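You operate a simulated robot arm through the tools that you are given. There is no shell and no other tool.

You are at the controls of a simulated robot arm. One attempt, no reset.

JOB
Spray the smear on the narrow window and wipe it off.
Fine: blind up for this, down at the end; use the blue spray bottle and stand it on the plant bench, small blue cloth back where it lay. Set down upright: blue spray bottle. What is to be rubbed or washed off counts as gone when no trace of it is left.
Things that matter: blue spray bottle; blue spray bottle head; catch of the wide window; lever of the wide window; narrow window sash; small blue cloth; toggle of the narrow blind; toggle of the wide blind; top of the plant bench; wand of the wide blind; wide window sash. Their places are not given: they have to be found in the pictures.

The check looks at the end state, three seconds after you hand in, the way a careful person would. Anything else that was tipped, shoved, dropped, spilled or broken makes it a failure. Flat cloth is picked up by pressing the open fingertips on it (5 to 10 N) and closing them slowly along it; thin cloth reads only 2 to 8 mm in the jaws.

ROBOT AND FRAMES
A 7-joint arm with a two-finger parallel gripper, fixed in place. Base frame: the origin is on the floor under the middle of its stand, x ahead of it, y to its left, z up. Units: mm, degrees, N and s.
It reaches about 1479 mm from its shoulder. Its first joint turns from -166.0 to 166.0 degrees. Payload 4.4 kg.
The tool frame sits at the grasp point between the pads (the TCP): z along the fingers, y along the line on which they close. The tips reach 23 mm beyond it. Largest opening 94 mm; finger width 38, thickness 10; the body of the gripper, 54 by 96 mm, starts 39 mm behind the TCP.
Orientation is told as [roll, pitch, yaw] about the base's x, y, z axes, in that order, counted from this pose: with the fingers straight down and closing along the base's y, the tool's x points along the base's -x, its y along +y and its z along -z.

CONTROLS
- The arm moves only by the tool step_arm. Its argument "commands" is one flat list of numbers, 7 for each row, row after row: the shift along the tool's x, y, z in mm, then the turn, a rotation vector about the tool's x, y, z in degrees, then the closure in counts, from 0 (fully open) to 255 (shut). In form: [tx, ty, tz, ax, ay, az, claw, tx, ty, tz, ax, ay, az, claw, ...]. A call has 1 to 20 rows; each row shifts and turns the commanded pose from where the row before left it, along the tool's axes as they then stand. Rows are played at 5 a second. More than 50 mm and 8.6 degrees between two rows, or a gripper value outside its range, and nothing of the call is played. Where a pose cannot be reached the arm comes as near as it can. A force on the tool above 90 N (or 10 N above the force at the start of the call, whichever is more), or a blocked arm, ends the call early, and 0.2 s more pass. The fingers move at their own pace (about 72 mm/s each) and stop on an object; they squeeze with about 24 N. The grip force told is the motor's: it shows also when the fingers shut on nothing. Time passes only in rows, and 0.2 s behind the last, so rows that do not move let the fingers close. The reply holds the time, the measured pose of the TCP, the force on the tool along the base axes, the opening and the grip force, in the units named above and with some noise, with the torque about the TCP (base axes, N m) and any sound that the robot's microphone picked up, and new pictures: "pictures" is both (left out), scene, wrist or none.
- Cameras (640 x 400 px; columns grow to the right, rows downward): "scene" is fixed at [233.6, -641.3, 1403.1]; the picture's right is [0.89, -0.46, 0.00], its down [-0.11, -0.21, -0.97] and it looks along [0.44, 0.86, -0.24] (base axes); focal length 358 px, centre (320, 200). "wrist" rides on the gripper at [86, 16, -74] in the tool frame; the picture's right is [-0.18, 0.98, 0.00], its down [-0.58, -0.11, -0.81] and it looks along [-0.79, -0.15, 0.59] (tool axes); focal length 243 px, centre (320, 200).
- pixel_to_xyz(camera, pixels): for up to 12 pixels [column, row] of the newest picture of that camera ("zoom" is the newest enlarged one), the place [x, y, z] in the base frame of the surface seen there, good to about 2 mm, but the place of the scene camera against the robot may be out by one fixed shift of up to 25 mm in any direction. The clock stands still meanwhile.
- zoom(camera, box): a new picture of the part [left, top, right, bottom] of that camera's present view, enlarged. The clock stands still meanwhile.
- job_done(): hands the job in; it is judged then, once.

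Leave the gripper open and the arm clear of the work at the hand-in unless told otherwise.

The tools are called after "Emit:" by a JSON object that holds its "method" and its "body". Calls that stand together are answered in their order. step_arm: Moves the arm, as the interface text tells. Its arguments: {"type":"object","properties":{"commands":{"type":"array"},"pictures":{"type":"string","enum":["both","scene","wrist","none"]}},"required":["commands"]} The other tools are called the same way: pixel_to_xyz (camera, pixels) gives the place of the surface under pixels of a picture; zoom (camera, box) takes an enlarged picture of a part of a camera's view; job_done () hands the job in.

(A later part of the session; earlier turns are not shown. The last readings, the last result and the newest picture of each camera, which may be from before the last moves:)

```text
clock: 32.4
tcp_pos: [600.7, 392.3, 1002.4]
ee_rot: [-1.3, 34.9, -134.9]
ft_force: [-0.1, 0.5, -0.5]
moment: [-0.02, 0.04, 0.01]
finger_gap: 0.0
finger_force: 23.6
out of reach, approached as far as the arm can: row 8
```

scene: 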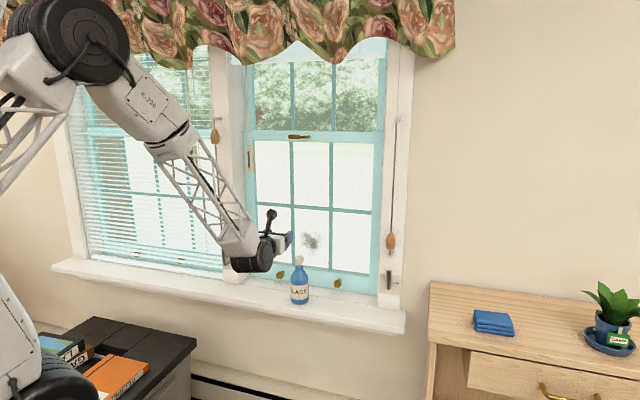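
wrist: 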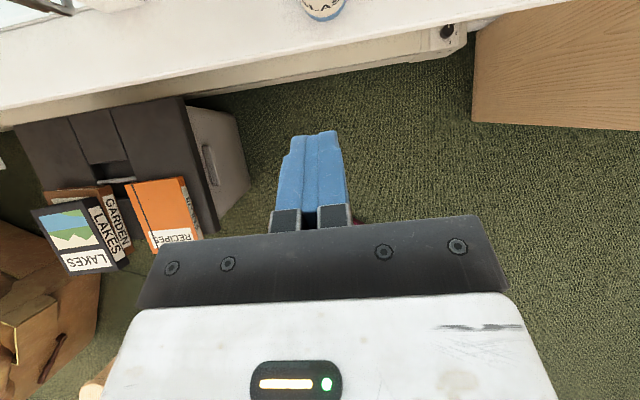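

The arm could only tilt to 35° from vertical here (joint limit), which is fine for pressing. I'll move forward over the bottle head, staying about 45 mm above it.

Emit:
{"method": "step_arm", "body": {"commands": [15.9, -1.5, 22.1, 0, 0, 0, 255, 15.9, -1.5, 22.1, 0, 0, 0, 255, 15.9, -1.5, 22.1, 0, 0, 0, 255, 15.9, -1.5, 22.1, 0, 0, 0, 255, 15.9, -1.5, 22.1, 0, 0, 0, 255, 15.9, -1.5, 22.1, 0, 0, 0, 255, 15.9, -1.5, 22.1, 0, 0, 0, 255], "pictures": "both"}}

```text
clock: 34.0
tcp_pos: [714.6, 532.0, 939.7]
ee_rot: [-1.3, 35.1, -135.0]
ft_force: [0.0, 0.6, 0.0]
moment: [0.02, -0.03, 0.01]
finger_gap: 0.0
finger_force: 23.7
```

scene: 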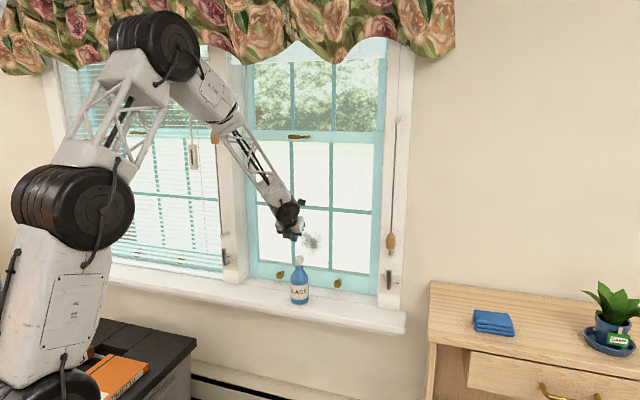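
wrist: 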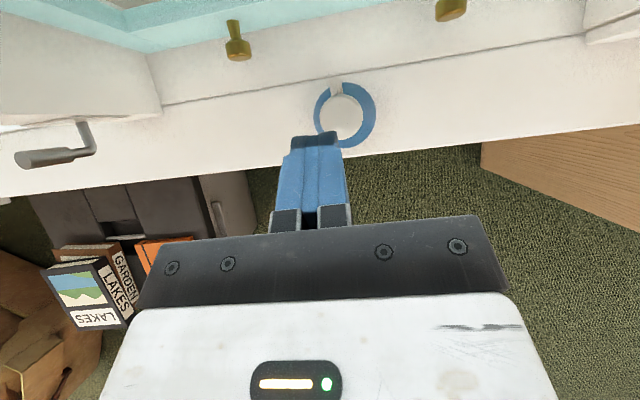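

I'm above and slightly short of the head, which shows at (343,115). I'll measure its top.

Emit:
{"method": "pixel_to_xyz", "body": {"camera": "wrist", "pixels": [[343, 115], [343, 100], [343, 128], [330, 115], [357, 115], [336, 88], [335, 84], [320, 140]]}}

Emit:
{"method": "zoom", "body": {"camera": "wrist", "box": [280, 60, 400, 160]}}

```text
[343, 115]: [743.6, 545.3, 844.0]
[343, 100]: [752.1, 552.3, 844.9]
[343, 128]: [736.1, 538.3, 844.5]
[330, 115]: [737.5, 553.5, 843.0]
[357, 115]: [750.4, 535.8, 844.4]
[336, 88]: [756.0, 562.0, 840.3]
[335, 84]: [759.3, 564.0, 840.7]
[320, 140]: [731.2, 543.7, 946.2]
```

```text
4.00 times, centred on (340, 110) of wrist
```

zoom: 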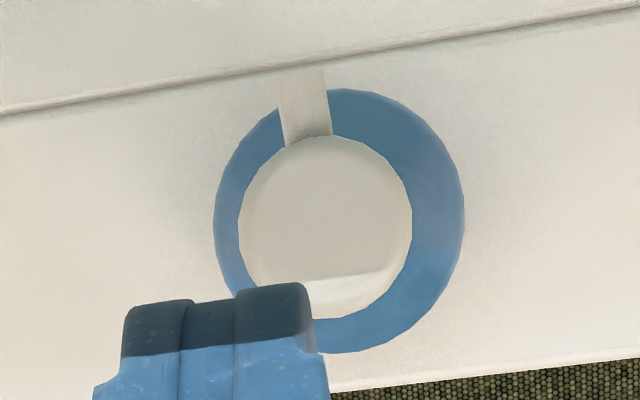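

The head's centre is at u≈139.5, n≈911, top z≈844.5, and the nozzle points within ~4° of straight at the glass. I'll position the tips just above the head's centre.

Emit:
{"method": "step_arm", "body": {"commands": [-1.6, 2.1, 12.3, 0, 0, 0, 255, -1.6, 2.1, 12.3, 0, 0, 0, 255, -1.6, 2.1, 12.3, 0, 0, 0, 255, -1.6, 2.1, 12.3, 0, 0, 0, 255, -1.6, 2.1, 12.3, 0, 0, 0, 255, 0, 0, 0, 0, 0, 0, 255], "pictures": "both"}}

```text
clock: 35.4
tcp_pos: [744.6, 544.2, 884.4]
ee_rot: [-1.2, 35.0, -134.8]
ft_force: [-0.2, -0.1, 0.1]
moment: [-0.01, -0.02, -0.01]
finger_gap: 0.0
finger_force: 24.0
```

scene: 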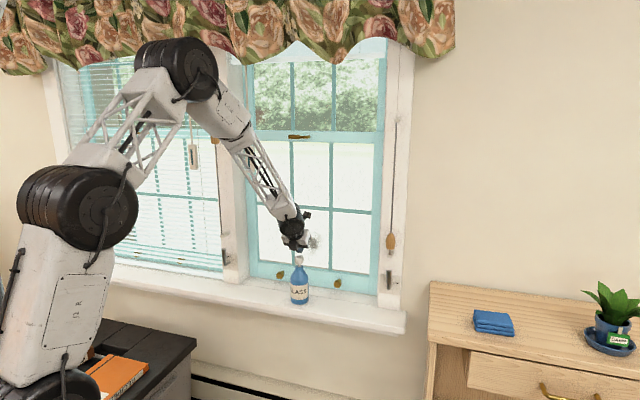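
wrist: 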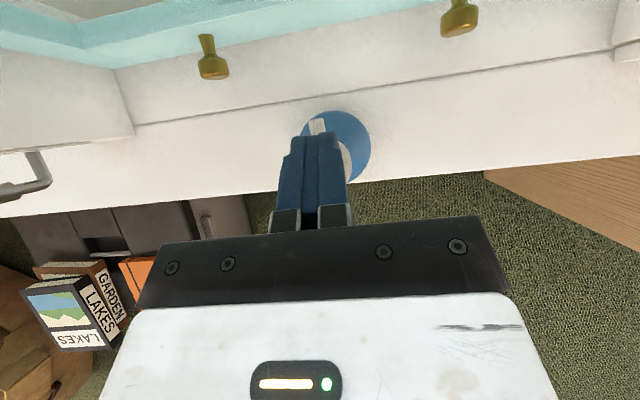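

The tips are above the head. I'll descend slowly in 2 mm steps to find contact.

Emit:
{"method": "step_arm", "body": {"commands": [-1.15, -1.5, 1.64, 0, 0, 0, 255, -1.15, 0, 1.64, 0, 0, 0, 255, -1.15, 0, 1.64, 0, 0, 0, 255, -1.15, 0, 1.64, 0, 0, 0, 255, -1.15, 0, 1.64, 0, 0, 0, 255, -1.15, 0, 1.64, 0, 0, 0, 255], "pictures": "none"}}

```text
clock: 36.8
tcp_pos: [742.1, 544.9, 872.0]
ee_rot: [-1.3, 34.9, -134.9]
ft_force: [-0.1, 0.5, 0.7]
moment: [0.0, 0.03, 0.0]
finger_gap: 0.0
finger_force: 23.8
```

No contact yet at z=872. I continue down 1.5 mm per row.

Emit:
{"method": "step_arm", "body": {"commands": [-0.86, 0, 1.23, 0, 0, 0, 255, -0.86, 0, 1.23, 0, 0, 0, 255, -0.86, 0, 1.23, 0, 0, 0, 255, -0.86, 0, 1.23, 0, 0, 0, 255], "pictures": "wrist"}}

```text
clock: 37.8
tcp_pos: [741.8, 545.1, 864.5]
ee_rot: [-1.3, 35.0, -134.9]
ft_force: [0.6, -0.1, 1.9]
moment: [0.02, -0.01, 0.01]
finger_gap: 0.1
finger_force: 23.7
heard: click
```

wrist: 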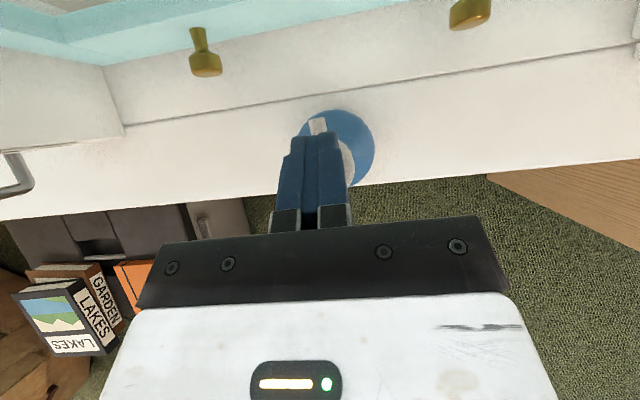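

A click was heard with only ~2 N. I'll zoom on the smear to see whether spray landed.

Emit:
{"method": "step_arm", "body": {"commands": [0, 0, 0, 0, 0, 0, 255], "pictures": "scene"}}

Emit:
{"method": "zoom", "body": {"camera": "scene", "box": [260, 215, 360, 310]}}

```text
clock: 38.2
tcp_pos: [742.7, 543.4, 865.4]
ee_rot: [-1.3, 35.0, -134.9]
ft_force: [0.0, -0.9, 2.1]
moment: [-0.02, -0.01, 0.03]
finger_gap: 0.1
finger_force: 23.9
```

scene: 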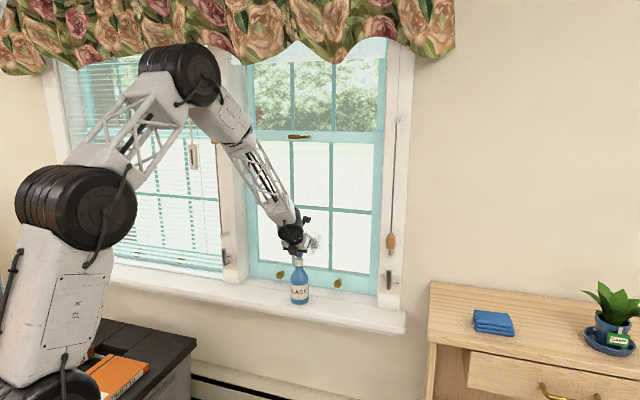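

```text
4.21 times, centred on (310, 262) of scene
```

zoom: 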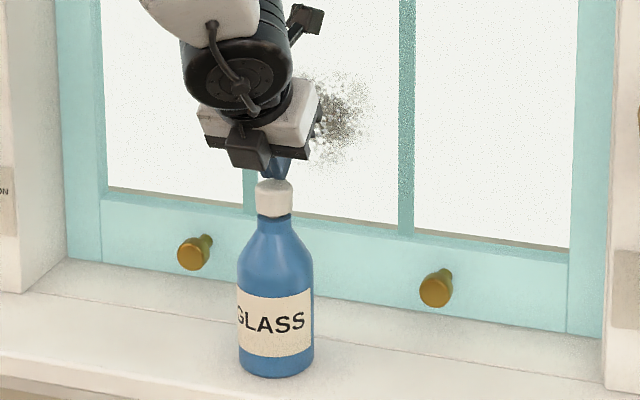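

The head is fully down on the neck, and I can see what may be droplets at zoom (320,115). I'll lift off and check the glass.

Emit:
{"method": "step_arm", "body": {"commands": [2.9, 0, -4.1, 0, 0, 0, 255, 5.7, 0, -8.2, 0, 0, 0, 255, 8.6, 0, -12.3, 0, 0, 0, 255, 0, 0, -20, 0, 0, 0, 255, 0, 0, -30, 0, 0, 0, 255, 0, 0, -30, 0, 0, 0, 255, 0, 0, -30, 0, 0, 0, 255, 0, 0, 0, 0, 0, 0, 255], "pictures": "both"}}

Emit:
{"method": "zoom", "body": {"camera": "scene", "box": [260, 205, 360, 310]}}

```text
clock: 40.0
tcp_pos: [699.2, 497.5, 984.9]
ee_rot: [-1.2, 35.0, -134.9]
ft_force: [-0.2, 0.6, 0.0]
moment: [-0.04, -0.02, 0.01]
finger_gap: 0.0
finger_force: 23.9
```

scene: 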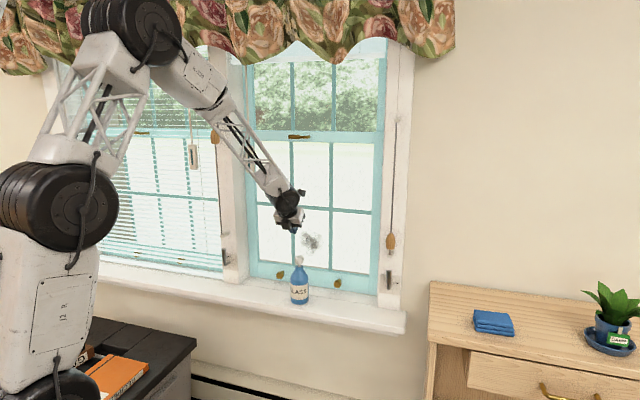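
wrist: 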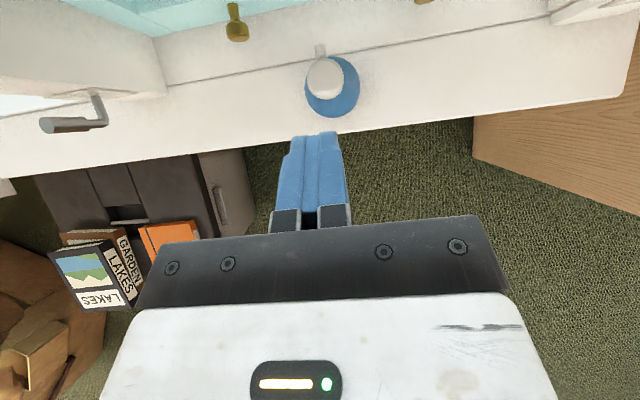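

```text
3.81 times, centred on (310, 258) of scene
```

zoom: 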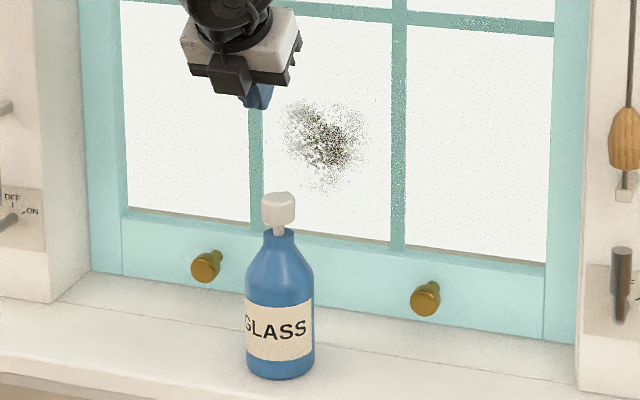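

The head sprang back up. To see the glass closely I'll tilt the hand back up by ~55° and look with the wrist camera.

Emit:
{"method": "step_arm", "body": {"commands": [0, 0, -10, 0, 8, 0, 255, 0, 0, -10, 0, 8, 0, 255, 0, 0, -10, 0, 8, 0, 255, 0, 0, -10, 0, 8, 0, 255, 0, 0, -10, 0, 8, 0, 255, 0, 0, -10, 0, 8, 0, 255, 0, 0, 0, 0, 7, 0, 255, 0, 0, 0, 0, 0, 0, 255], "pictures": "wrist"}}

Emit:
{"method": "zoom", "body": {"camera": "wrist", "box": [260, 20, 400, 120]}}

```text
clock: 41.8
tcp_pos: [667.6, 462.6, 1019.6]
ee_rot: [-93.0, 88.9, 132.8]
ft_force: [0.8, -1.6, -0.7]
moment: [0.01, -0.02, 0.0]
finger_gap: 0.2
finger_force: 23.8
heard: click
```

wrist: 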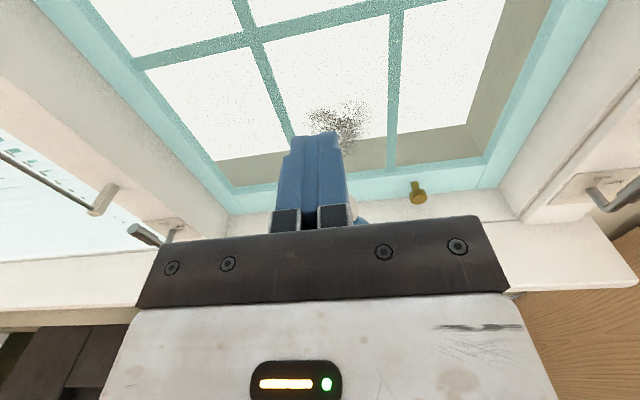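

```text
4.00 times, centred on (330, 70) of wrist
```

zoom: 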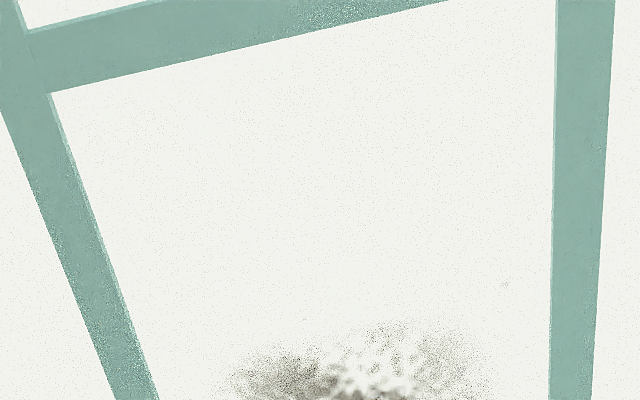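

Another click was heard though I touched nothing. I'll check the whole scene and the smear from the scene camera.

Emit:
{"method": "step_arm", "body": {"commands": [30, 0, -20, 0, 0, 0, 255, 30, 0, -20, 0, 0, 0, 255, 20, 0, 0, 0, 0, 0, 255, 0, 0, 0, 0, 0, 0, 255], "pictures": "both"}}

Emit:
{"method": "zoom", "body": {"camera": "scene", "box": [290, 220, 340, 260]}}

Emit:
{"method": "zoom", "body": {"camera": "wrist", "box": [290, 80, 380, 160]}}

```text
clock: 42.8
tcp_pos: [640.3, 435.0, 1098.9]
ee_rot: [-89.3, 88.9, 136.7]
ft_force: [0.3, -0.6, 0.8]
moment: [0.01, -0.02, 0.01]
finger_gap: 0.3
finger_force: 24.3
```

scene: 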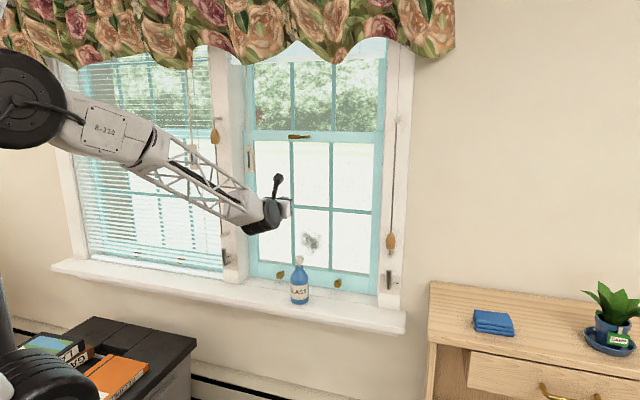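
wrist: 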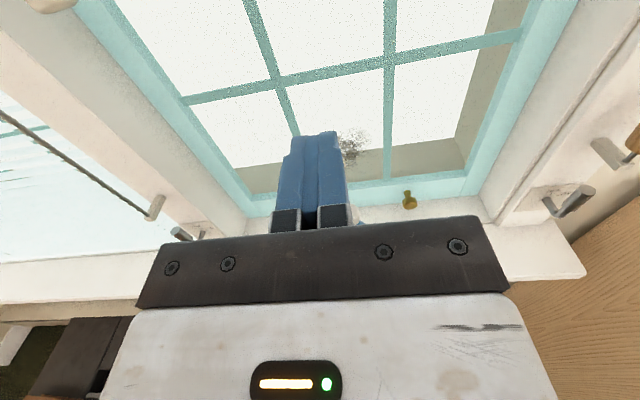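

```text
10.00 times, centred on (315, 240) of scene
```

zoom: 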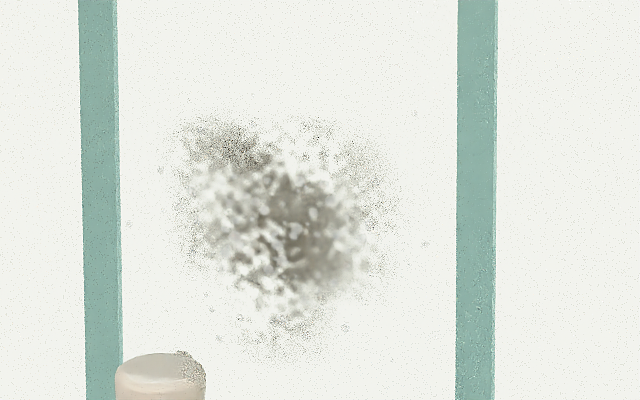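

```text
5.00 times, centred on (335, 120) of wrist
```

zoom: 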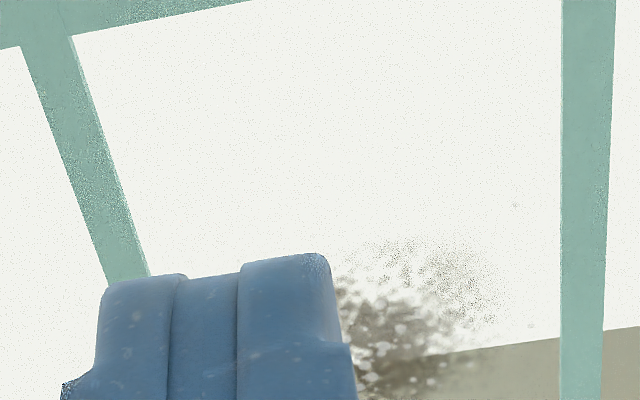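

I see tiny droplets scattered around the smear (e.g. zoom (415,113), (425,243), (345,328)), so spray seems to have landed. I'll open the fingers and return to the earlier viewpoint to compare directly.

Emit:
{"method": "step_arm", "body": {"commands": [-24, 1.5, -15, 0, 0, 0, 80, -24, 1.5, -15, 0, 0, 0, 80, -24, 1.5, -15, 0, 0, 0, 80, -24, 1.5, -14, 0, 0, 0, 80, 0, 0, 0, 0, 0, 0, 80], "pictures": "wrist"}}

Emit:
{"method": "zoom", "body": {"camera": "wrist", "box": [280, 40, 390, 120]}}

```text
clock: 44.0
tcp_pos: [602.2, 388.6, 1003.2]
ee_rot: [-90.1, 88.9, 135.8]
ft_force: [0.1, 0.7, -0.2]
moment: [0.03, 0.0, -0.02]
finger_gap: 64.6
finger_force: 0.2
```

wrist: 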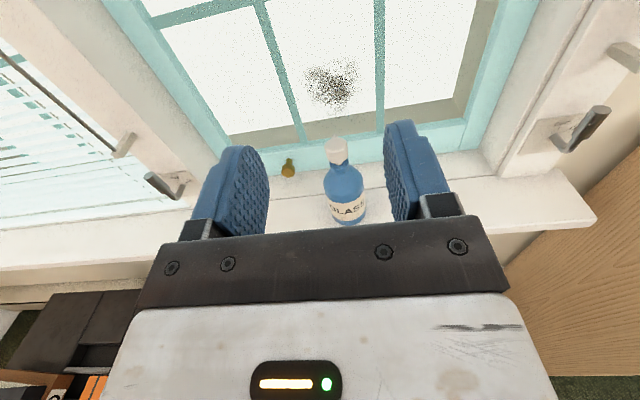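

```text
5.00 times, centred on (335, 80) of wrist
```

zoom: 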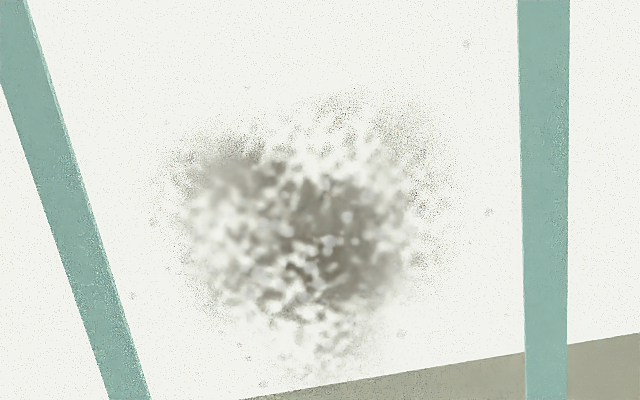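

Droplets now ring the whole smear, so the spray landed well centred. Next I take the bottle to the plant bench. I'll measure the bottle, the black desk and the bench from here.

Emit:
{"method": "pixel_to_xyz", "body": {"camera": "wrist", "pixels": [[345, 190], [347, 210], [328, 190], [362, 190], [337, 145], [90, 320], [110, 350], [590, 250], [240, 245], [400, 235], [289, 165], [150, 180]]}}

Emit:
{"method": "pixel_to_xyz", "body": {"camera": "scene", "pixels": [[190, 345], [100, 322], [150, 375], [430, 284], [440, 300], [432, 335], [550, 320], [520, 300], [470, 300], [612, 350], [590, 340], [635, 350]]}}

```text
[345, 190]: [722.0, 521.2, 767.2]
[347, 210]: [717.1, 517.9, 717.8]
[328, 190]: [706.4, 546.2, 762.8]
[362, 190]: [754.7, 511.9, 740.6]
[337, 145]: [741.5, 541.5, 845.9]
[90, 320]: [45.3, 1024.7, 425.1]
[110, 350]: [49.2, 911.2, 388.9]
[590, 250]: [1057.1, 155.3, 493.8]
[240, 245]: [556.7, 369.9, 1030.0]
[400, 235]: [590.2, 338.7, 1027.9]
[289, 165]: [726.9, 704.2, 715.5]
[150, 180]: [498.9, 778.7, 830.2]
```

```text
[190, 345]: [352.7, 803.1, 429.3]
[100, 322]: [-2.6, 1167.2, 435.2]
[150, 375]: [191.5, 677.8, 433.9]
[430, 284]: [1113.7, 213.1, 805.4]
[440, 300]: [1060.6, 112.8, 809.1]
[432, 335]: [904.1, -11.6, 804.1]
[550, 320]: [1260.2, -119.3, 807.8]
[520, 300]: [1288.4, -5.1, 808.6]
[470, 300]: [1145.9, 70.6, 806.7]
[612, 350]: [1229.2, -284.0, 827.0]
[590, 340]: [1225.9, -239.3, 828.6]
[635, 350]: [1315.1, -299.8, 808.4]
```

The bottle's axis is at about u=140.5, n=908; its body is ~69 mm wide. I'll open fully, correct a 1° roll, and lower the hand in front of the sill to bottle-body height.

Emit:
{"method": "step_arm", "body": {"commands": [-20, -1.3, 0, 0, 0, -1.1, 0, -32, -1.3, 0, 0, 0, 0, 0, -32, -1.3, 0, 0, 0, 0, 0, -32, -1.3, 0, 0, 0, 0, 0, -32, -1.3, 0, 0, 0, 0, 0, -32, -1.3, 0, 0, 0, 0, 0, -32, -1.3, 0, 0, 0, 0, 0, -32, -1.3, 0, 0, 0, 0, 0, -32, 0, 0, 0, 0, 0, 0, 0, 0, 0, 0, 0, 0, 0], "pictures": "both"}}

```text
clock: 46.2
tcp_pos: [592.7, 397.8, 726.9]
ee_rot: [80.9, 90.0, -53.4]
ft_force: [0.1, -0.2, -0.3]
moment: [0.0, 0.01, 0.01]
finger_gap: 93.8
finger_force: 0.1
```

scene: 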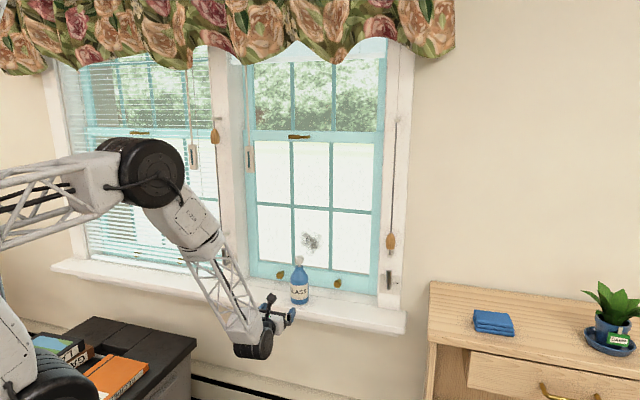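
wrist: 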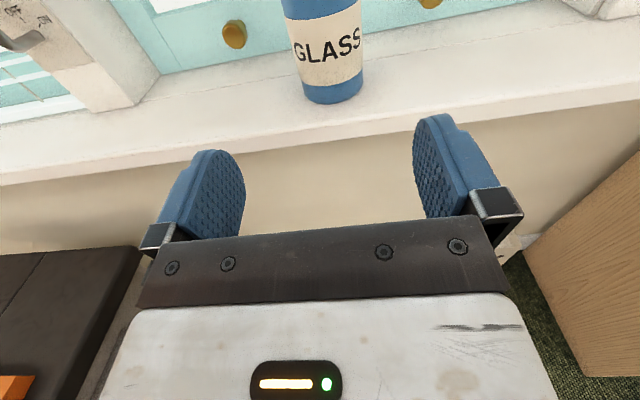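

I'm at body height in front of the sill. I'll measure the bottle's label and base once more from here to centre the grasp.

Emit:
{"method": "pixel_to_xyz", "body": {"camera": "wrist", "pixels": [[327, 45], [297, 45], [357, 45], [333, 90], [309, 90], [357, 85], [330, 10], [326, 108]]}}

Emit:
{"method": "zoom", "body": {"camera": "wrist", "box": [270, 0, 390, 120]}}

```text
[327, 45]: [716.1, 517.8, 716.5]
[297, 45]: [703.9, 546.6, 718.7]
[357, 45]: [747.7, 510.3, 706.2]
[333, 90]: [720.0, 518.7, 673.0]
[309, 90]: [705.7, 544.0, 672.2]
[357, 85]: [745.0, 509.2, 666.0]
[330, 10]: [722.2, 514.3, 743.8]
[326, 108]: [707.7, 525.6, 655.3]
```

```text
3.33 times, centred on (330, 60) of wrist
```

zoom: 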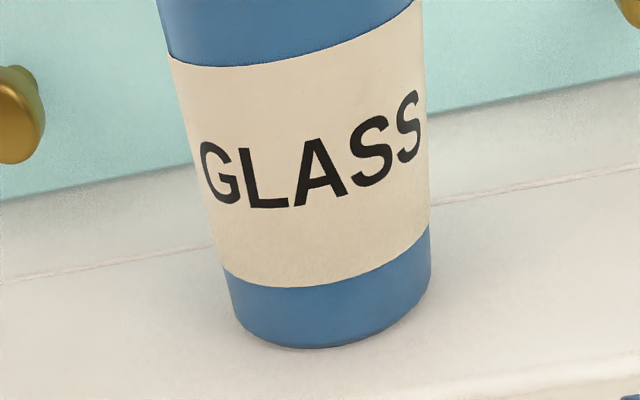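

Fitting a circle gives the bottle axis at u≈138, n≈908, radius ≈35. I'll advance 205 mm with the fingers fully open so they straddle it.

Emit:
{"method": "step_arm", "body": {"commands": [0, 0.4, 30, 0, 0, 0, 0, 0, 0.4, 30, 0, 0, 0, 0, 0, 0.4, 30, 0, 0, 0, 0, 0, 0.4, 30, 0, 0, 0, 0, 0, 0.3, 25, 0, 0, 0, 0, 0, 0.3, 20, 0, 0, 0, 0, 0, 0.3, 20, 0, 0, 0, 0, 0, 0.2, 10, 0, 0, 0, 0, 0, 0, 8, 0, 0, 0, 0, 0, 0, 0, 0, 0, 0, 0], "pictures": "both"}}

```text
clock: 48.4
tcp_pos: [721.6, 503.4, 725.2]
ee_rot: [11.8, 89.9, -121.7]
ft_force: [0.4, 0.1, -0.4]
moment: [0.0, 0.0, 0.01]
finger_gap: 93.8
finger_force: 0.1
out of reach, approached as far as the arm can: row 3, 4, 5, 6, 7
```

scene: 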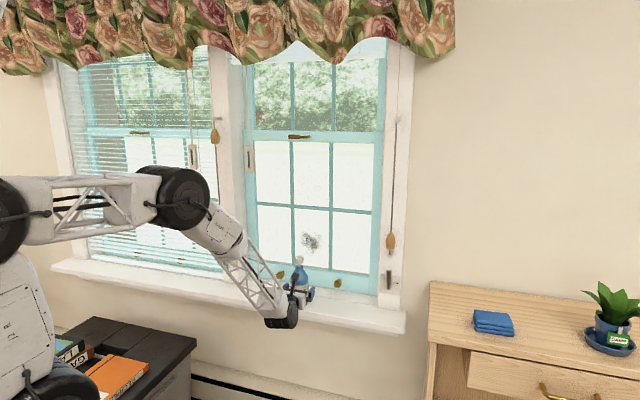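
wrist: 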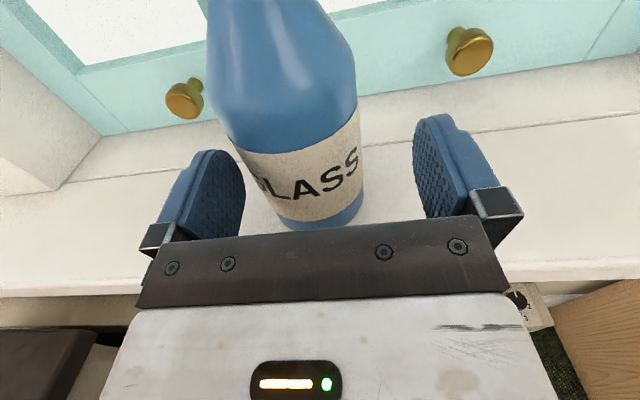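

The arm hit a reach limit mid-way and drifted ~16 mm right, so the left finger is close to the bottle. No force yet. I'll first shift left 16 mm here in small steps and see whether it follows.

Emit:
{"method": "step_arm", "body": {"commands": [0, -4, 0, 0, 0, 0, 0, 0, -4, 0, 0, 0, 0, 0, 0, -4, 0, 0, 0, 0, 0, 0, -4, 0, 0, 0, 0, 0], "pictures": "wrist"}}

```text
clock: 49.4
tcp_pos: [719.9, 505.0, 726.2]
ee_rot: [14.1, 89.9, -119.4]
ft_force: [-0.2, 0.3, 0.4]
moment: [0.02, -0.05, 0.02]
finger_gap: 94.2
finger_force: 0.1
out of reach, approached as far as the arm can: row 1, 2, 3, 4
```

wrist: 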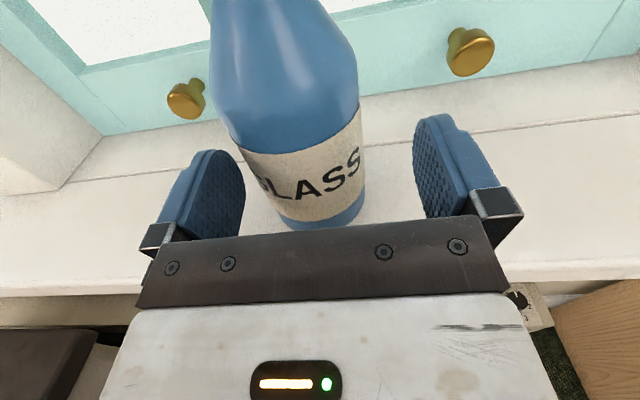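

It won't go further left with this hand direction — a joint is at its limit. The bottle is round, so I'll back off straight and try a different approach direction.

Emit:
{"method": "step_arm", "body": {"commands": [0, 0, -15, 0, 0, 0, 0, 0, 0, -25, 0, 0, 0, 0, 0, 0, -30, 0, 0, 0, 0, 0, 0, -30, 0, 0, 0, 0, 0, 0, 0, 0, 0, 0, 0], "pictures": "both"}}

```text
clock: 50.6
tcp_pos: [651.3, 432.0, 723.8]
ee_rot: [82.8, 89.9, -51.5]
ft_force: [-1.6, -0.1, -0.7]
moment: [-0.02, 0.01, -0.03]
finger_gap: 94.0
finger_force: 0.0
```

scene: 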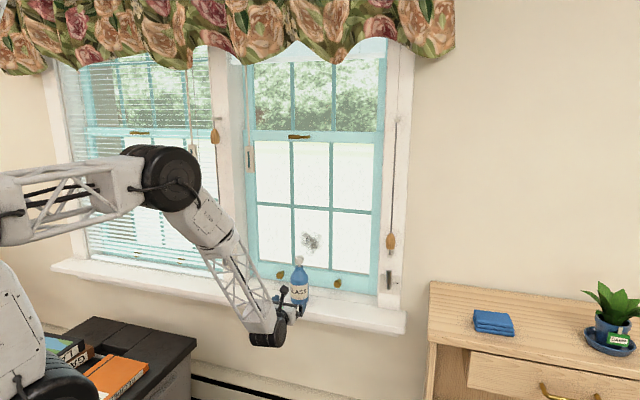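
wrist: 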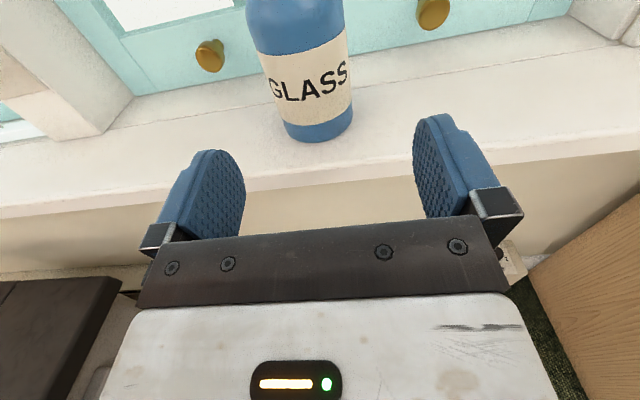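

The limit fits a wrist-roll stop that gets worse as the hand points more to the right/radially, so pointing more to the left should help. I'll yaw the hand +16°, shift right 25 mm and up 11 mm to line up with the bottle.

Emit:
{"method": "step_arm", "body": {"commands": [0, 0, 0, 8, 0, 0, 0, 0, 0, 0, 8, 0, 0, 0, 4, 8, 0, 0, 0, 0, 0, 4, 8, 0, 0, 0, 0, 0, 3, 8.6, 0, 0, 0, 0, 0, 0, 0, 0, 0, 0, 0, 0], "pictures": "wrist"}}

```text
clock: 52.0
tcp_pos: [672.5, 421.0, 736.2]
ee_rot: [36.2, 90.0, -81.9]
ft_force: [-0.4, 0.1, -0.8]
moment: [0.01, 0.0, 0.03]
finger_gap: 94.1
finger_force: 0.0
```

wrist: 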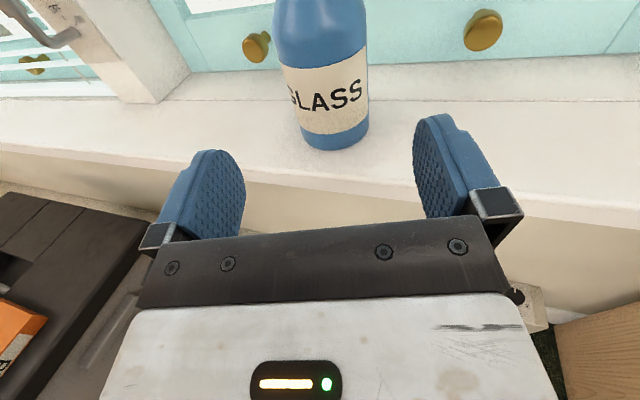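

The hand now points at azimuth 62° with the bottle 141 mm straight ahead (1 mm off-line). I'll advance in steps.

Emit:
{"method": "step_arm", "body": {"commands": [0, 0.5, 25, 0, 0, 0, 0, 0, 0.5, 25, 0, 0, 0, 0, 0, 0, 25, 0, 0, 0, 0, 0, 0, 20, 0, 0, 0, 0, 0, 0, 0, 0, 0, 0, 0], "pictures": "wrist"}}

```text
clock: 53.2
tcp_pos: [717.5, 502.3, 735.6]
ee_rot: [30.4, 90.0, -87.7]
ft_force: [0.2, -0.2, -0.3]
moment: [0.02, -0.02, 0.01]
finger_gap: 93.7
finger_force: 0.0
```

wrist: 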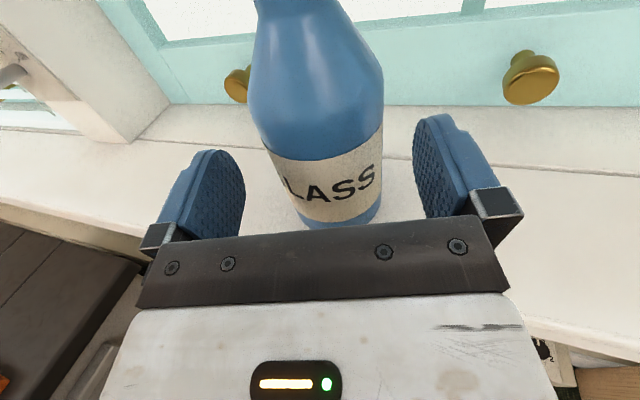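

The bottle is centred between the fingers with no limit warnings. I'll advance the last 44 mm slowly.

Emit:
{"method": "step_arm", "body": {"commands": [0, 0, 12, 0, 0, 0, 0, 0, 0, 12, 0, 0, 0, 0, 0, 0, 10, 0, 0, 0, 0, 0, 0, 9, 0, 0, 0, 0, 0, 0, 0, 0, 0, 0, 0], "pictures": "wrist"}}

```text
clock: 54.4
tcp_pos: [738.9, 542.2, 736.8]
ee_rot: [48.2, 90.0, -70.0]
ft_force: [-0.4, 0.4, 0.0]
moment: [0.0, 0.02, 0.01]
finger_gap: 94.0
finger_force: 0.0
```

wrist: 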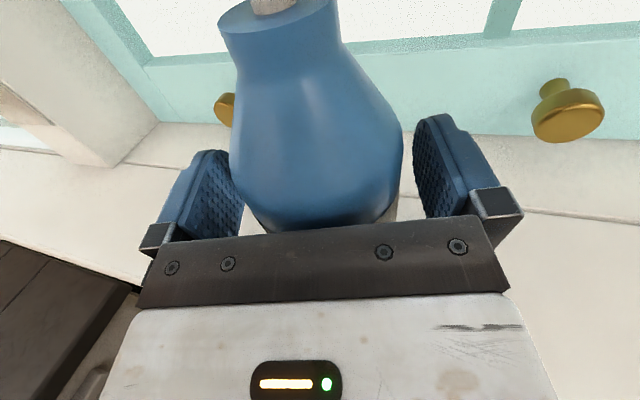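

The bottle is fully between the pads with no contact forces. I'll close on it gradually.

Emit:
{"method": "step_arm", "body": {"commands": [0, 0, 0, 0, 0, 0, 30, 0, 0, 0, 0, 0, 0, 45, 0, 0, 0, 0, 0, 0, 60, 0, 0, 0, 0, 0, 0, 75, 0, 0, 0, 0, 0, 0, 100, 0, 0, 0, 0, 0, 0, 120, 0, 0, 0, 0, 0, 0, 120], "pictures": "wrist"}}

```text
clock: 56.0
tcp_pos: [739.0, 542.1, 736.4]
ee_rot: [51.4, 89.9, -66.8]
ft_force: [0.9, -2.1, 1.9]
moment: [0.0, 0.04, 0.03]
finger_gap: 70.1
finger_force: 24.7
```

wrist: 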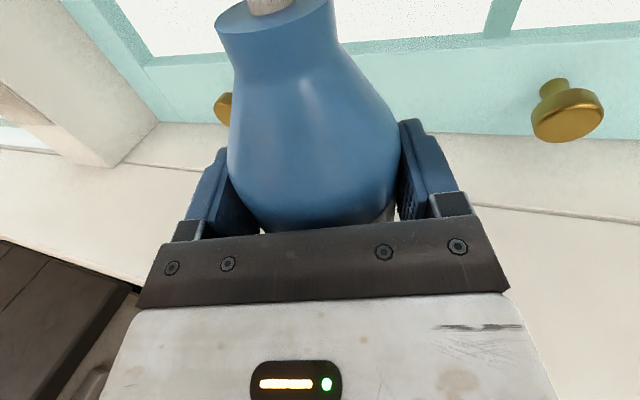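

The bottle is held at 70 mm with ~25 N. I'll lift it 40 mm and check weight and stability.

Emit:
{"method": "step_arm", "body": {"commands": [4, 0, 0, 0, 0, 0, 120, 8, 0, 0, 0, 0, 0, 120, 8, 0, 0, 0, 0, 0, 120, 10, 0, 0, 0, 0, 0, 120, 10, 0, 0, 0, 0, 0, 120, 0, 0, 0, 0, 0, 0, 120], "pictures": "both"}}

```text
clock: 57.4
tcp_pos: [738.0, 542.1, 776.1]
ee_rot: [32.4, 90.0, -85.7]
ft_force: [0.6, 0.0, -6.5]
moment: [-0.03, 0.02, 0.01]
finger_gap: 69.9
finger_force: 23.4
```

scene: 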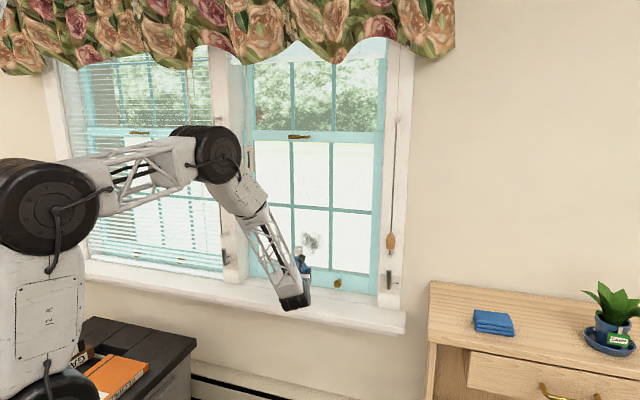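
wrist: 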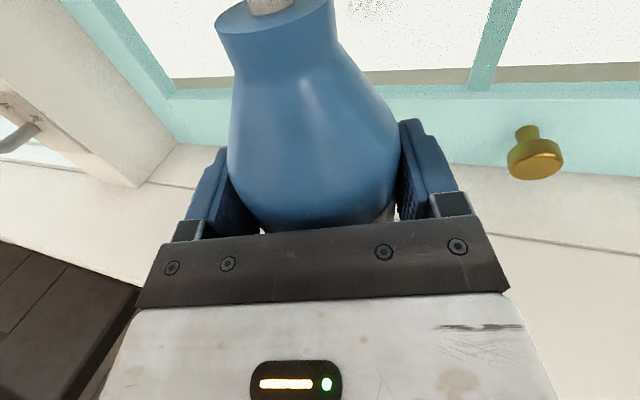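

It weighs ~6.5 N and hangs steady. Now I'll retract and rise, then turn the hand back to face the wall squarely.

Emit:
{"method": "step_arm", "body": {"commands": [28, 0, -10, 0, 0, 0, 120, 29, 0, -20, 0, 0, 0, 120, 29, 0, -24, 0, 0, 0, 120, 29, 0, -24, 0, 0, 0, 120, 29, 0, -24, 0, 0, 0, 120, 29, 0, -18, 0, 0, 0, 120, 0, 0, 0, -4.2, 0, 0, 120, 0, 0, 0, -4.2, 0, 0, 120, 0, 0, 0, -4.2, 0, 0, 120, 0, 0, 0, -4.2, 0, 0, 120, 0, 0, 0, 0, 0, 0, 120], "pictures": "both"}}

```text
clock: 59.8
tcp_pos: [682.5, 435.7, 949.4]
ee_rot: [28.0, 89.9, -107.1]
ft_force: [0.1, -0.2, -5.6]
moment: [0.0, 0.0, 0.03]
finger_gap: 69.9
finger_force: 24.0
```

scene: 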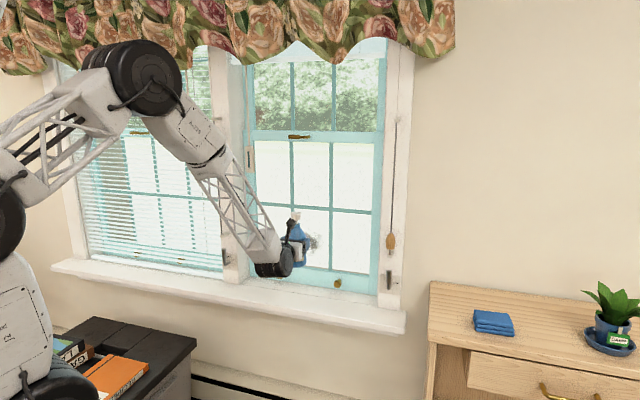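
wrist: 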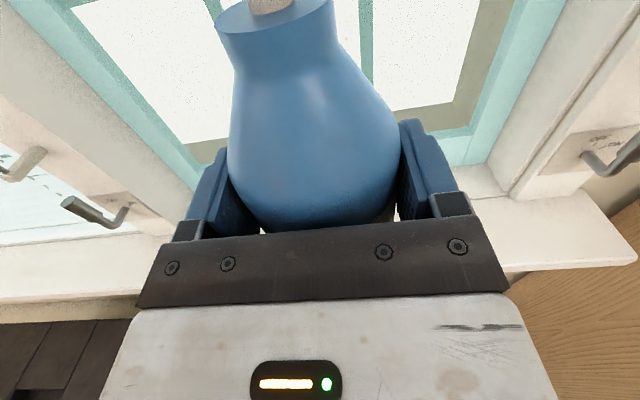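

The bottle is held upright. I'll now slide 520 mm to the right along the wall at n≈790 (well clear of the toggle), toward the plant bench.

Emit:
{"method": "step_arm", "body": {"commands": [0, 15, 0, 0, 0, 0, 120, 0, 30, 0, 0, 0, 0, 120, 0, 36, 0, 0, 0, 0, 120, 0, 36, 0, 0, 0, 0, 120, 0, 36, 0, 0, 0, 0, 120, 0, 36, 0, 0, 0, 0, 120, 0, 36, 0, 0, 0, 0, 120, 0, 36, 0, 0, 0, 0, 120, 0, 36, 0, 0, 0, 0, 120, 0, 36, 0, 0, 0, 0, 120, 0, 36, 0, 0, 0, 0, 120, 0, 36, 0, 0, 0, 0, 120, 0, 36, 0, 0, 0, 0, 120, 0, 36, 0, 0, 0, 0, 120, 0, 28, 0, 0, 0, 0, 120, 0, 15, 0, 0, 0, 0, 120, 0, 0, 0, 0, 0, 0, 120], "pictures": "both"}}

```text
clock: 63.4
tcp_pos: [1052.3, 68.8, 949.9]
ee_rot: [45.1, 90.0, -89.6]
ft_force: [0.3, 0.6, -5.5]
moment: [-0.04, 0.0, 0.01]
finger_gap: 69.6
finger_force: 23.8
```

scene: 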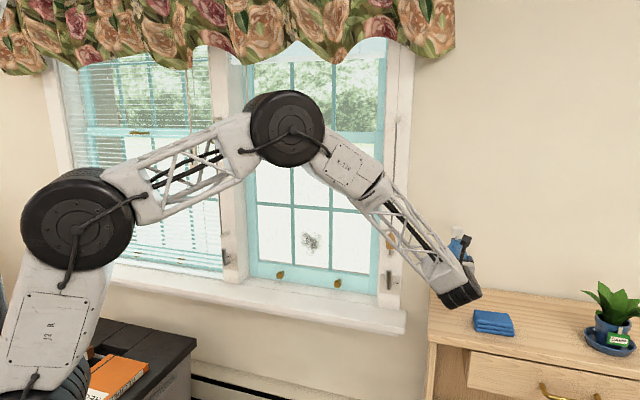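
wrist: 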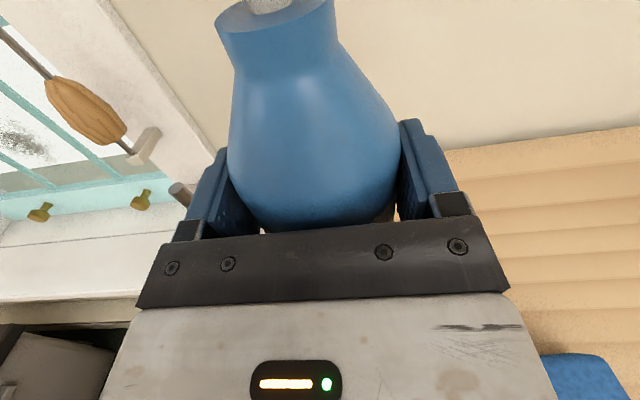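

Over the bench now, cloth visible at lower right (580,375). I'll measure the bench top, its back edge and the cloth's edge from here.

Emit:
{"method": "pixel_to_xyz", "body": {"camera": "wrist", "pixels": [[460, 160], [560, 200], [600, 300], [455, 153], [545, 357], [600, 360], [630, 128], [195, 260], [160, 300], [520, 145]]}}

```text
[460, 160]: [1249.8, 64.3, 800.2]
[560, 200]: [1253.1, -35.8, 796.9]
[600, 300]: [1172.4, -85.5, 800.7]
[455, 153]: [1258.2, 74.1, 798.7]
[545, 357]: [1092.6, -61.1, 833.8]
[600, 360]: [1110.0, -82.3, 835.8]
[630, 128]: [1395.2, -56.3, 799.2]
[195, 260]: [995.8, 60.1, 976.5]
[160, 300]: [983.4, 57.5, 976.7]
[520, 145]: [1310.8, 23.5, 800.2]
```

The bench top is at z≈799.5 and its back edge at n≈943, so there is room at u≈695, n≈850. I'll move forward 57 mm and lower the bottle to a few mm above the top (TCP ≈ 886).

Emit:
{"method": "step_arm", "body": {"commands": [0, 0, 14, 0, 0, 0, 120, 0, 0, 15, 0, 0, 0, 120, 0, 0, 15, 0, 0, 0, 120, 0, 0, 13, 0, 0, 0, 120, -10, 0, 0, 0, 0, 0, 120, -12, 0, 0, 0, 0, 0, 120, -12, 0, 0, 0, 0, 0, 120, -12, 0, 0, 0, 0, 0, 120, -10, 0, 0, 0, 0, 0, 120, -8, 0, 0, 0, 0, 0, 120, 0, 0, 0, 0, 0, 0, 120], "pictures": "both"}}

```text
clock: 65.8
tcp_pos: [1090.5, 107.6, 886.5]
ee_rot: [77.2, 90.0, -57.6]
ft_force: [0.2, 0.4, -5.8]
moment: [0.0, 0.03, 0.01]
finger_gap: 69.8
finger_force: 24.2
```

scene: 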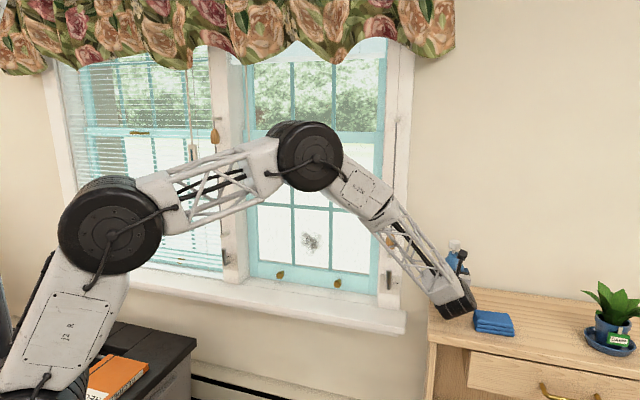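
wrist: 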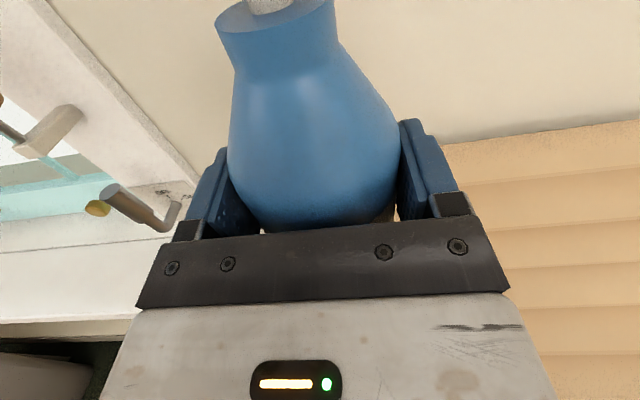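

The bottle is a few mm above the bench. The wrist looks near the cloth in the scene picture; I'll zoom to check the gap before lowering.

Emit:
{"method": "zoom", "body": {"camera": "scene", "box": [400, 220, 540, 350]}}

```text
3.08 times, centred on (470, 285) of scene
```

zoom: 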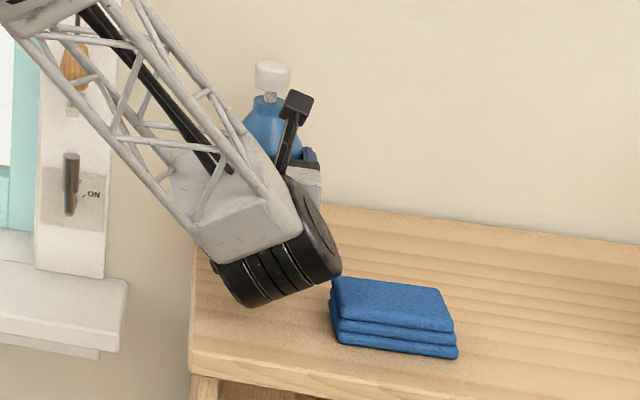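

Emit:
{"method": "pixel_to_xyz", "body": {"camera": "zoom", "pixels": [[330, 262], [318, 280], [250, 300], [300, 285], [338, 285], [335, 330], [458, 350], [440, 292], [345, 280], [345, 325]]}}

```text
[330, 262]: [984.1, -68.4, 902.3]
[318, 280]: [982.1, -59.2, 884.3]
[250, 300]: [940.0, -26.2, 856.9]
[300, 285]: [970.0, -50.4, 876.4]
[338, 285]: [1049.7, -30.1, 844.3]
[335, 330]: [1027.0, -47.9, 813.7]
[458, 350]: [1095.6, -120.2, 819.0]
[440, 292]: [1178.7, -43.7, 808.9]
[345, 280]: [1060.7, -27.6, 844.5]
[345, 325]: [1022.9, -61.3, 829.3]
```

The wrist clears both cloth and bench (lowest point ≈ z 848). I'll lower in 1 mm steps until the bottle's weight comes off.

Emit:
{"method": "step_arm", "body": {"commands": [-1, 0, 0, 0, 0, 0, 120, -1, 0, 0, 0, 0, 0, 120, -1, 0, 0, 0, 0, 0, 120, -1, 0, 0, 0, 0, 0, 120, 0, 0, 0, 0, 0, 0, 120], "pictures": "none"}}

```text
clock: 67.0
tcp_pos: [1090.2, 108.5, 881.8]
ee_rot: [84.2, 90.1, -50.6]
ft_force: [0.3, -1.6, -2.8]
moment: [-0.07, 0.07, 0.01]
finger_gap: 69.8
finger_force: 23.7
```

The load has dropped from −5.8 to −2.8 N, so the base is touching. One more millimetre.

Emit:
{"method": "step_arm", "body": {"commands": [-0.5, 0, 0, 0, 0, 0, 120, -0.5, 0, 0, 0, 0, 0, 120, 0, 0, 0, 0, 0, 0, 120], "pictures": "none"}}

```text
clock: 67.8
tcp_pos: [1089.4, 108.0, 882.4]
ee_rot: [120.6, 89.9, -14.5]
ft_force: [0.5, 5.0, 5.5]
moment: [0.11, 0.24, -0.02]
finger_gap: 69.7
finger_force: 24.4
```

The bottle is firmly on the bench (+5.5 N). I'll open the fingers gently.

Emit:
{"method": "step_arm", "body": {"commands": [0.3, 0, 0, 0, 0, 0, 62, 0, 0, 0, 0, 0, 0, 55, 0, 0, 0, 0, 0, 0, 45, 0, 0, 0, 0, 0, 0, 30, 0, 0, 0, 0, 0, 0, 15, 0, 0, 0, 0, 0, 0, 5, 0, 0, 0, 0, 0, 0, 5], "pictures": "both"}}

```text
clock: 69.4
tcp_pos: [1091.3, 108.1, 879.5]
ee_rot: [67.4, 90.0, -67.7]
ft_force: [0.2, -0.7, -0.3]
moment: [0.0, -0.02, 0.02]
finger_gap: 92.3
finger_force: 0.0
```

scene: 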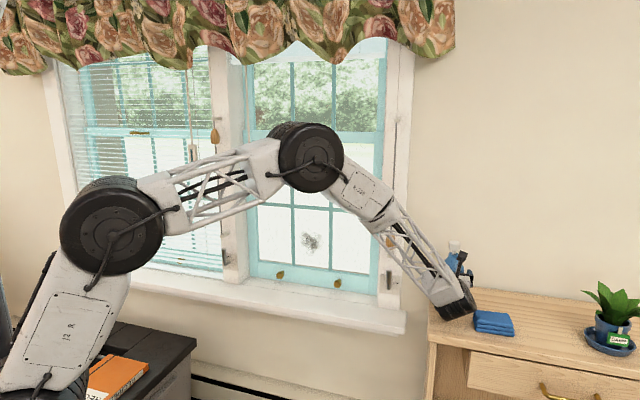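
wrist: 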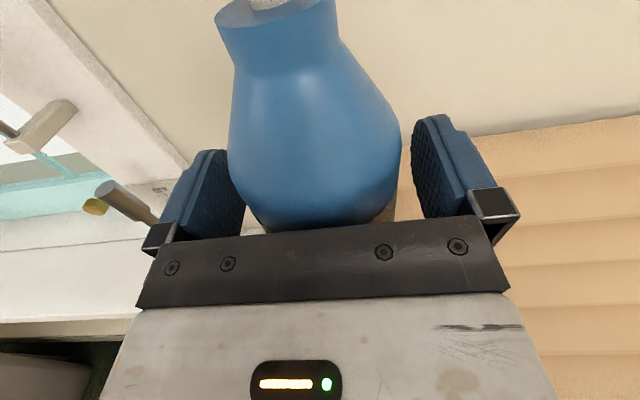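

Released cleanly. I'll back straight out along −n by 130 mm and then rise 150 mm, checking the bottle.

Emit:
{"method": "step_arm", "body": {"commands": [0, 0, -10, 0, 0, 0, 5, 0, 0, -20, 0, 0, 0, 5, 0, 0, -25, 0, 0, 0, 5, 0, 0, -25, 0, 0, 0, 5, 0, 0, -25, 0, 0, 0, 5, 0, 0, -25, 0, 0, 0, 5, 30, 0, 0, 0, 0, 0, 5, 40, 0, 0, 0, 0, 0, 5, 40, 0, 0, 0, 0, 0, 5, 40, 0, 0, 0, 0, 0, 5, 0, 0, 0, 0, 0, 0, 5], "pictures": "both"}}

```text
clock: 71.8
tcp_pos: [998.2, 17.5, 1030.2]
ee_rot: [78.5, 90.0, -56.7]
ft_force: [0.0, -0.1, 0.0]
moment: [0.01, -0.01, 0.03]
finger_gap: 92.1
finger_force: 0.0
```

scene: 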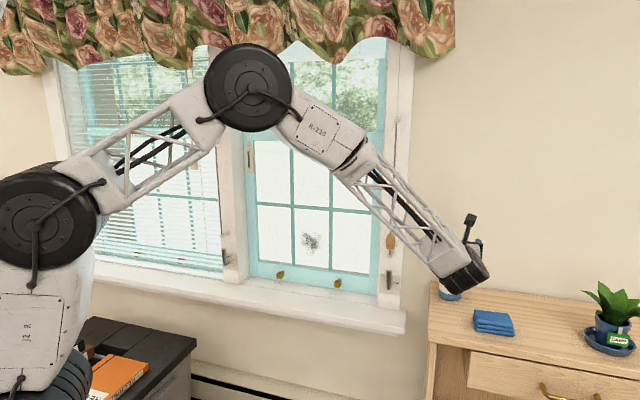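
wrist: 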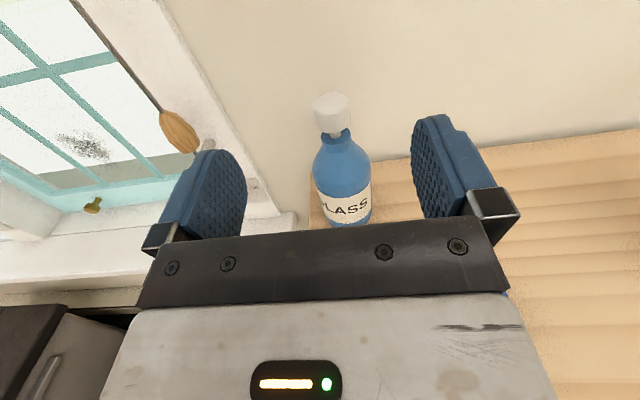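

The bottle stands upright on the bench. Now for the cloth: I'll back off a bit, turn the fingers down and unwind the roll to a natural pose above the cloth.

Emit:
{"method": "step_arm", "body": {"commands": [0, 0, -30, 0, 0, 0, 5, 0, 0, -30, 0, 0, 0, 5, 0, 0, 0, 0, -8, 0, 5, 0, 0, 0, 0, -8, 0, 5, 0, 0, 0, 0, -8, 0, 5, 0, 0, 0, 0, -8, 0, 5, 0, 0, 0, 0, -8, 0, 5, 0, 0, 0, 0, -8, 0, 5, 0, 0, 0, 0, -8, 0, 5, 0, 0, 0, 0, -8, 0, 5, 0, 0, 0, 0, -8, 0, 5, 0, 0, 0, 0, -8, 0, 5, 0, 0, 0, 0, -8, 0, 5, 0, 0, 0, 0, -2, 0, 5, 0, 0, 0, 0, 0, -8, 5, 0, 0, 0, 0, 0, -8, 5, 0, 0, 0, 0, 0, -8, 5, 0, 0, 0, 0, 0, -8, 5, 0, 0, 0, 0, 0, -8, 5], "pictures": "scene"}}

```text
clock: 75.8
tcp_pos: [956.6, -25.0, 1030.8]
ee_rot: [0.1, -0.1, -94.8]
ft_force: [0.2, -0.3, 0.2]
moment: [0.0, 0.0, 0.0]
finger_gap: 92.1
finger_force: 0.1
```

scene: 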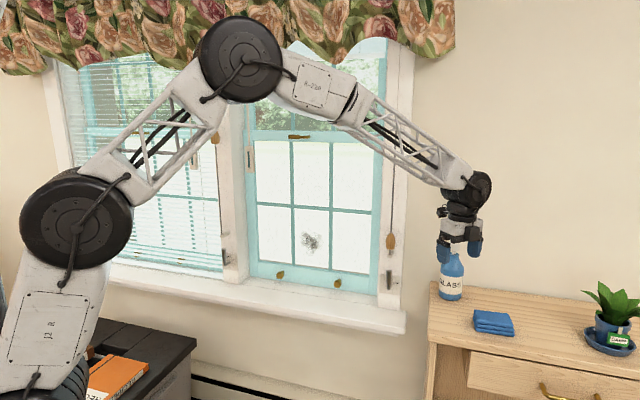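

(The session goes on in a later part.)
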